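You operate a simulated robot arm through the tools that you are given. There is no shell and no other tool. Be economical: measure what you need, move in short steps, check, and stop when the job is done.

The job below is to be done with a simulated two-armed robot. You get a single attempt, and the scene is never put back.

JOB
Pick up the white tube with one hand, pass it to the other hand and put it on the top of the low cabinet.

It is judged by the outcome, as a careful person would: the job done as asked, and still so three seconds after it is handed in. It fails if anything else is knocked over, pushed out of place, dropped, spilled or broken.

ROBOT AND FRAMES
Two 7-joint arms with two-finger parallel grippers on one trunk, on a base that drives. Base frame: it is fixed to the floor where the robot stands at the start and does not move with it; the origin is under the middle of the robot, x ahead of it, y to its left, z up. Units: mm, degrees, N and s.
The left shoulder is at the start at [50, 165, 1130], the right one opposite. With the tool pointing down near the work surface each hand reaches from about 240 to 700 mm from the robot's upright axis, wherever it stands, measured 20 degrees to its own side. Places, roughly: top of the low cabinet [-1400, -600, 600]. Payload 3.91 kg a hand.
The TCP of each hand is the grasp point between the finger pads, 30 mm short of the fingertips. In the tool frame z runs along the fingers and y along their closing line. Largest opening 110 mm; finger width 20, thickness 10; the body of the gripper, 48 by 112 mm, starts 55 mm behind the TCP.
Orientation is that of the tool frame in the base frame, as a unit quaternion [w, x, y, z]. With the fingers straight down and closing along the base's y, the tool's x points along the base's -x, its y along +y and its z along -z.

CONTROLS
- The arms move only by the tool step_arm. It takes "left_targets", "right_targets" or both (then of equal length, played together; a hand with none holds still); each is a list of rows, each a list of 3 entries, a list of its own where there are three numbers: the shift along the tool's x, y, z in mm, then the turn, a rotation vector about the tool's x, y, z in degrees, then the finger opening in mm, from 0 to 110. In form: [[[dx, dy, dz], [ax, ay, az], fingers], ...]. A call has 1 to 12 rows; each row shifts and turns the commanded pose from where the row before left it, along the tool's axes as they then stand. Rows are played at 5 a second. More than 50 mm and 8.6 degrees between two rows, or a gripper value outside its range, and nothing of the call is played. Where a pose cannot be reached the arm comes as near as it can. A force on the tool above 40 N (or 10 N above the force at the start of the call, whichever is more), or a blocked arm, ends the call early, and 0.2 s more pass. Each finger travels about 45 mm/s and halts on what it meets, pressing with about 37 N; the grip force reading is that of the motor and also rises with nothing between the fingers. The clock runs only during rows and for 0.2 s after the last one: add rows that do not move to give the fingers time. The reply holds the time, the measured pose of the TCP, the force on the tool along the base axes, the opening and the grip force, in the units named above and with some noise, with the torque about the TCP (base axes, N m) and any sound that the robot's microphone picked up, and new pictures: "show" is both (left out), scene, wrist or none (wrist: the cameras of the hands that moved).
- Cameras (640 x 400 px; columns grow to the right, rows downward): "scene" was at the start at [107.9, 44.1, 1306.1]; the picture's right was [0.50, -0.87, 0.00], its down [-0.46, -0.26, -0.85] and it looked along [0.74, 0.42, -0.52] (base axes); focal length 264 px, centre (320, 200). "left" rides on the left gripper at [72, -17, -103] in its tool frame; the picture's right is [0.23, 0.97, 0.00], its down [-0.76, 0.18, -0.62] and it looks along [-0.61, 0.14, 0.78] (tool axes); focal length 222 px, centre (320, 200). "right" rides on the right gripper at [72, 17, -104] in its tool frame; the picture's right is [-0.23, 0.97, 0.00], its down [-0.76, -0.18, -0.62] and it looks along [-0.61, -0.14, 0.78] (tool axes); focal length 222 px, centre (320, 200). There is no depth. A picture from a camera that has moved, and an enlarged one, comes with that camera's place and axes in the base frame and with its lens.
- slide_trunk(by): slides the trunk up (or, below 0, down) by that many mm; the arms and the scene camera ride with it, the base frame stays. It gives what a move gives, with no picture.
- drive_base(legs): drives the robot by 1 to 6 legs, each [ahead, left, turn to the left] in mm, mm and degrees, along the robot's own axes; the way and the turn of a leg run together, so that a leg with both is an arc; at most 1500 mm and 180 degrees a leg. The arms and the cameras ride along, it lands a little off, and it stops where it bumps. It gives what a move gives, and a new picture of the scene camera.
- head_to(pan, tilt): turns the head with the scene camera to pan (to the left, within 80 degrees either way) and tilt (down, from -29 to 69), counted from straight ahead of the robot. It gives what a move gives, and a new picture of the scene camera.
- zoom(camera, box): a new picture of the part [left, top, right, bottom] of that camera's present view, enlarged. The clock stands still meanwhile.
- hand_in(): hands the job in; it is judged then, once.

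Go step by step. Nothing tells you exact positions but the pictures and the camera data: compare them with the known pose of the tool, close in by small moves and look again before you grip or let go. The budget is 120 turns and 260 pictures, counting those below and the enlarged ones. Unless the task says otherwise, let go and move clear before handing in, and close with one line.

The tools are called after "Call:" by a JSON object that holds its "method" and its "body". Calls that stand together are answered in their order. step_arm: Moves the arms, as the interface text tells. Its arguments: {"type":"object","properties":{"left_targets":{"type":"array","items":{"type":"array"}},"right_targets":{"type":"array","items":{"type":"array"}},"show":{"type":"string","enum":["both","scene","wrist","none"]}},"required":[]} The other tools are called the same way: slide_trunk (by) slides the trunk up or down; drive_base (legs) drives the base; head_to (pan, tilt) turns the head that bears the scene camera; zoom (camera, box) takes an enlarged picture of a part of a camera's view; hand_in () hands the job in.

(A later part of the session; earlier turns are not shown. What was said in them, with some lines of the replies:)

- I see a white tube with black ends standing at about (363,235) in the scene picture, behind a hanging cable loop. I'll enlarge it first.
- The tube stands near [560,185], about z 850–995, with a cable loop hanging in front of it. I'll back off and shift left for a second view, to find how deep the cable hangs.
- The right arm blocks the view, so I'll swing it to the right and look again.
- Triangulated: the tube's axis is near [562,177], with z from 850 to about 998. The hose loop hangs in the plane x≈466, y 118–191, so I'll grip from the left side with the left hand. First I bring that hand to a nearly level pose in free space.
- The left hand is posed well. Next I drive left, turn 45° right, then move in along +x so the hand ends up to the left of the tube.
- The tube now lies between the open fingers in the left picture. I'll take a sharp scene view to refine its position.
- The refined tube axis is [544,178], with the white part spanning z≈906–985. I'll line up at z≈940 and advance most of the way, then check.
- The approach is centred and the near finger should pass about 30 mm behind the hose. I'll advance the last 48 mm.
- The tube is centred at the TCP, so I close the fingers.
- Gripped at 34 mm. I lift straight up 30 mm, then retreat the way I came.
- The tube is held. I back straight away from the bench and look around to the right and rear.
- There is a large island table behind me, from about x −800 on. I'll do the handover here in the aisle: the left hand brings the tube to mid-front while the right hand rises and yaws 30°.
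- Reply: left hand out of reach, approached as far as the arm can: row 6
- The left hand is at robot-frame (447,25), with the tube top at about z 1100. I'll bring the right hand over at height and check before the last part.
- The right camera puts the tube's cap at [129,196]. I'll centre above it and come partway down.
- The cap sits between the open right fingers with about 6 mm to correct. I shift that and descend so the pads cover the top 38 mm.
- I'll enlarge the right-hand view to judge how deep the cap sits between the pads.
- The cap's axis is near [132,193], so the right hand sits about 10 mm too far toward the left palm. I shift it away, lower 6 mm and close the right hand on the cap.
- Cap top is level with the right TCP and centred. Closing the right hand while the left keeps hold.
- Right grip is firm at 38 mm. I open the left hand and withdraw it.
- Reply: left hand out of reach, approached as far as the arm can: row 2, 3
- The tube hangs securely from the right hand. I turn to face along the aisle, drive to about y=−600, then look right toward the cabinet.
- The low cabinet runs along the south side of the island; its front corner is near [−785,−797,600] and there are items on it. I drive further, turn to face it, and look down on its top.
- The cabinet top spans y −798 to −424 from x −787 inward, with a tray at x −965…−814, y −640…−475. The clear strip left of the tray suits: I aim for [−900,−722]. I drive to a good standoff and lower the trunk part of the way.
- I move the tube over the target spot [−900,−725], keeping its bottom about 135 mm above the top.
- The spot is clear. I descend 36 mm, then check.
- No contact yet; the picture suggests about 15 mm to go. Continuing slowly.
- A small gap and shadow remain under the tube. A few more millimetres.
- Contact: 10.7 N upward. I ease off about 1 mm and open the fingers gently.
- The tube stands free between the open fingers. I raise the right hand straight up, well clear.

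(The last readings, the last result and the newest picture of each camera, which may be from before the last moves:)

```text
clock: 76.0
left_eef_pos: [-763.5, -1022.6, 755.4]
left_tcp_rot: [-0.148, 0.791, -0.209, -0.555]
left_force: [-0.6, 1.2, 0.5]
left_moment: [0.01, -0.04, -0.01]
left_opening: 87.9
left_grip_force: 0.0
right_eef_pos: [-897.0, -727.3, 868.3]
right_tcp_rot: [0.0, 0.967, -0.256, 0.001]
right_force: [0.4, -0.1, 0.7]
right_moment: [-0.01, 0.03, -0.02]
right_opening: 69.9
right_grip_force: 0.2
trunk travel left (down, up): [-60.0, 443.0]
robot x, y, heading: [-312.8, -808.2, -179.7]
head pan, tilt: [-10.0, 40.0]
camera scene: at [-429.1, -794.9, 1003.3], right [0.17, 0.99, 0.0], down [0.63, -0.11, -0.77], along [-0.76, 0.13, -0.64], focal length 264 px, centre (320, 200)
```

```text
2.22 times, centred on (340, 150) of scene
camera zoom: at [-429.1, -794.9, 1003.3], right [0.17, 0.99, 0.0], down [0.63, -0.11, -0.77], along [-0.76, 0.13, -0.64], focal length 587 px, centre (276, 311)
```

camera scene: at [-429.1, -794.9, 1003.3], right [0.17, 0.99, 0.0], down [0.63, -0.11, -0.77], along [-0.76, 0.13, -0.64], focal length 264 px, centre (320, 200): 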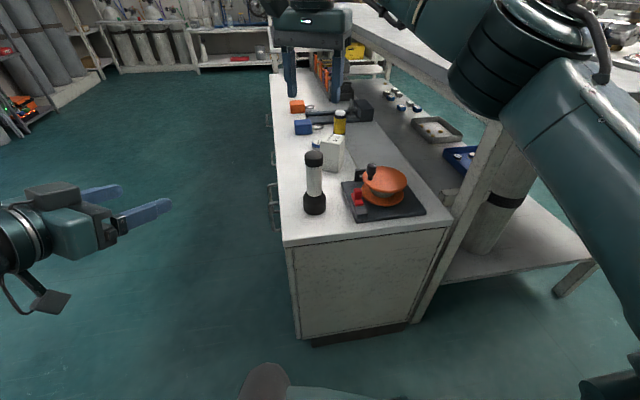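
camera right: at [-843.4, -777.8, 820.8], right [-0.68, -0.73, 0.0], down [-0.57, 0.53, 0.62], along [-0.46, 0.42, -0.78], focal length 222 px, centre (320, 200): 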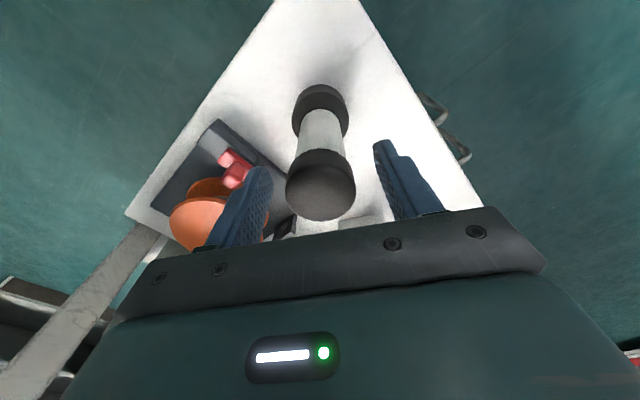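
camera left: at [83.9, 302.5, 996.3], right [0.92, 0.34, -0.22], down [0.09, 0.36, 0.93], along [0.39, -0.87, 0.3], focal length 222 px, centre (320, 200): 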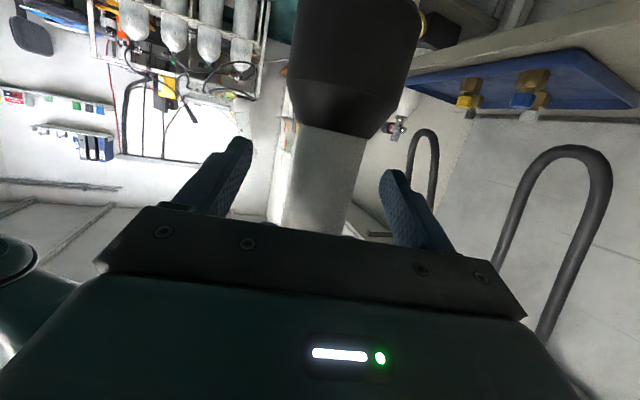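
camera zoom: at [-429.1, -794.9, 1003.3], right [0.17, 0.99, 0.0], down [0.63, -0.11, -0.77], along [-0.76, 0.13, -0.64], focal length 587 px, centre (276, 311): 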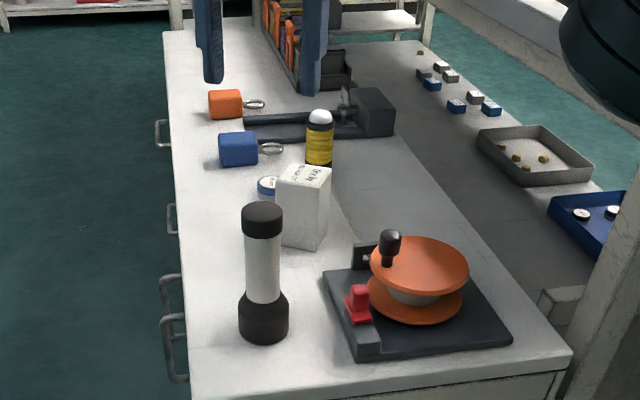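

The tube stands upright by itself on the cabinet top, nothing else was disturbed, and both hands are clear, so I'm handing in.

Call:
{"method": "hand_in", "body": {}}

```text
The job is handed in.
```

The white tube was picked up with the left hand and passed to the right hand. It now stands upright on top of the low cabinet, with both hands clear and nothing else disturbed as far as the pictures show.
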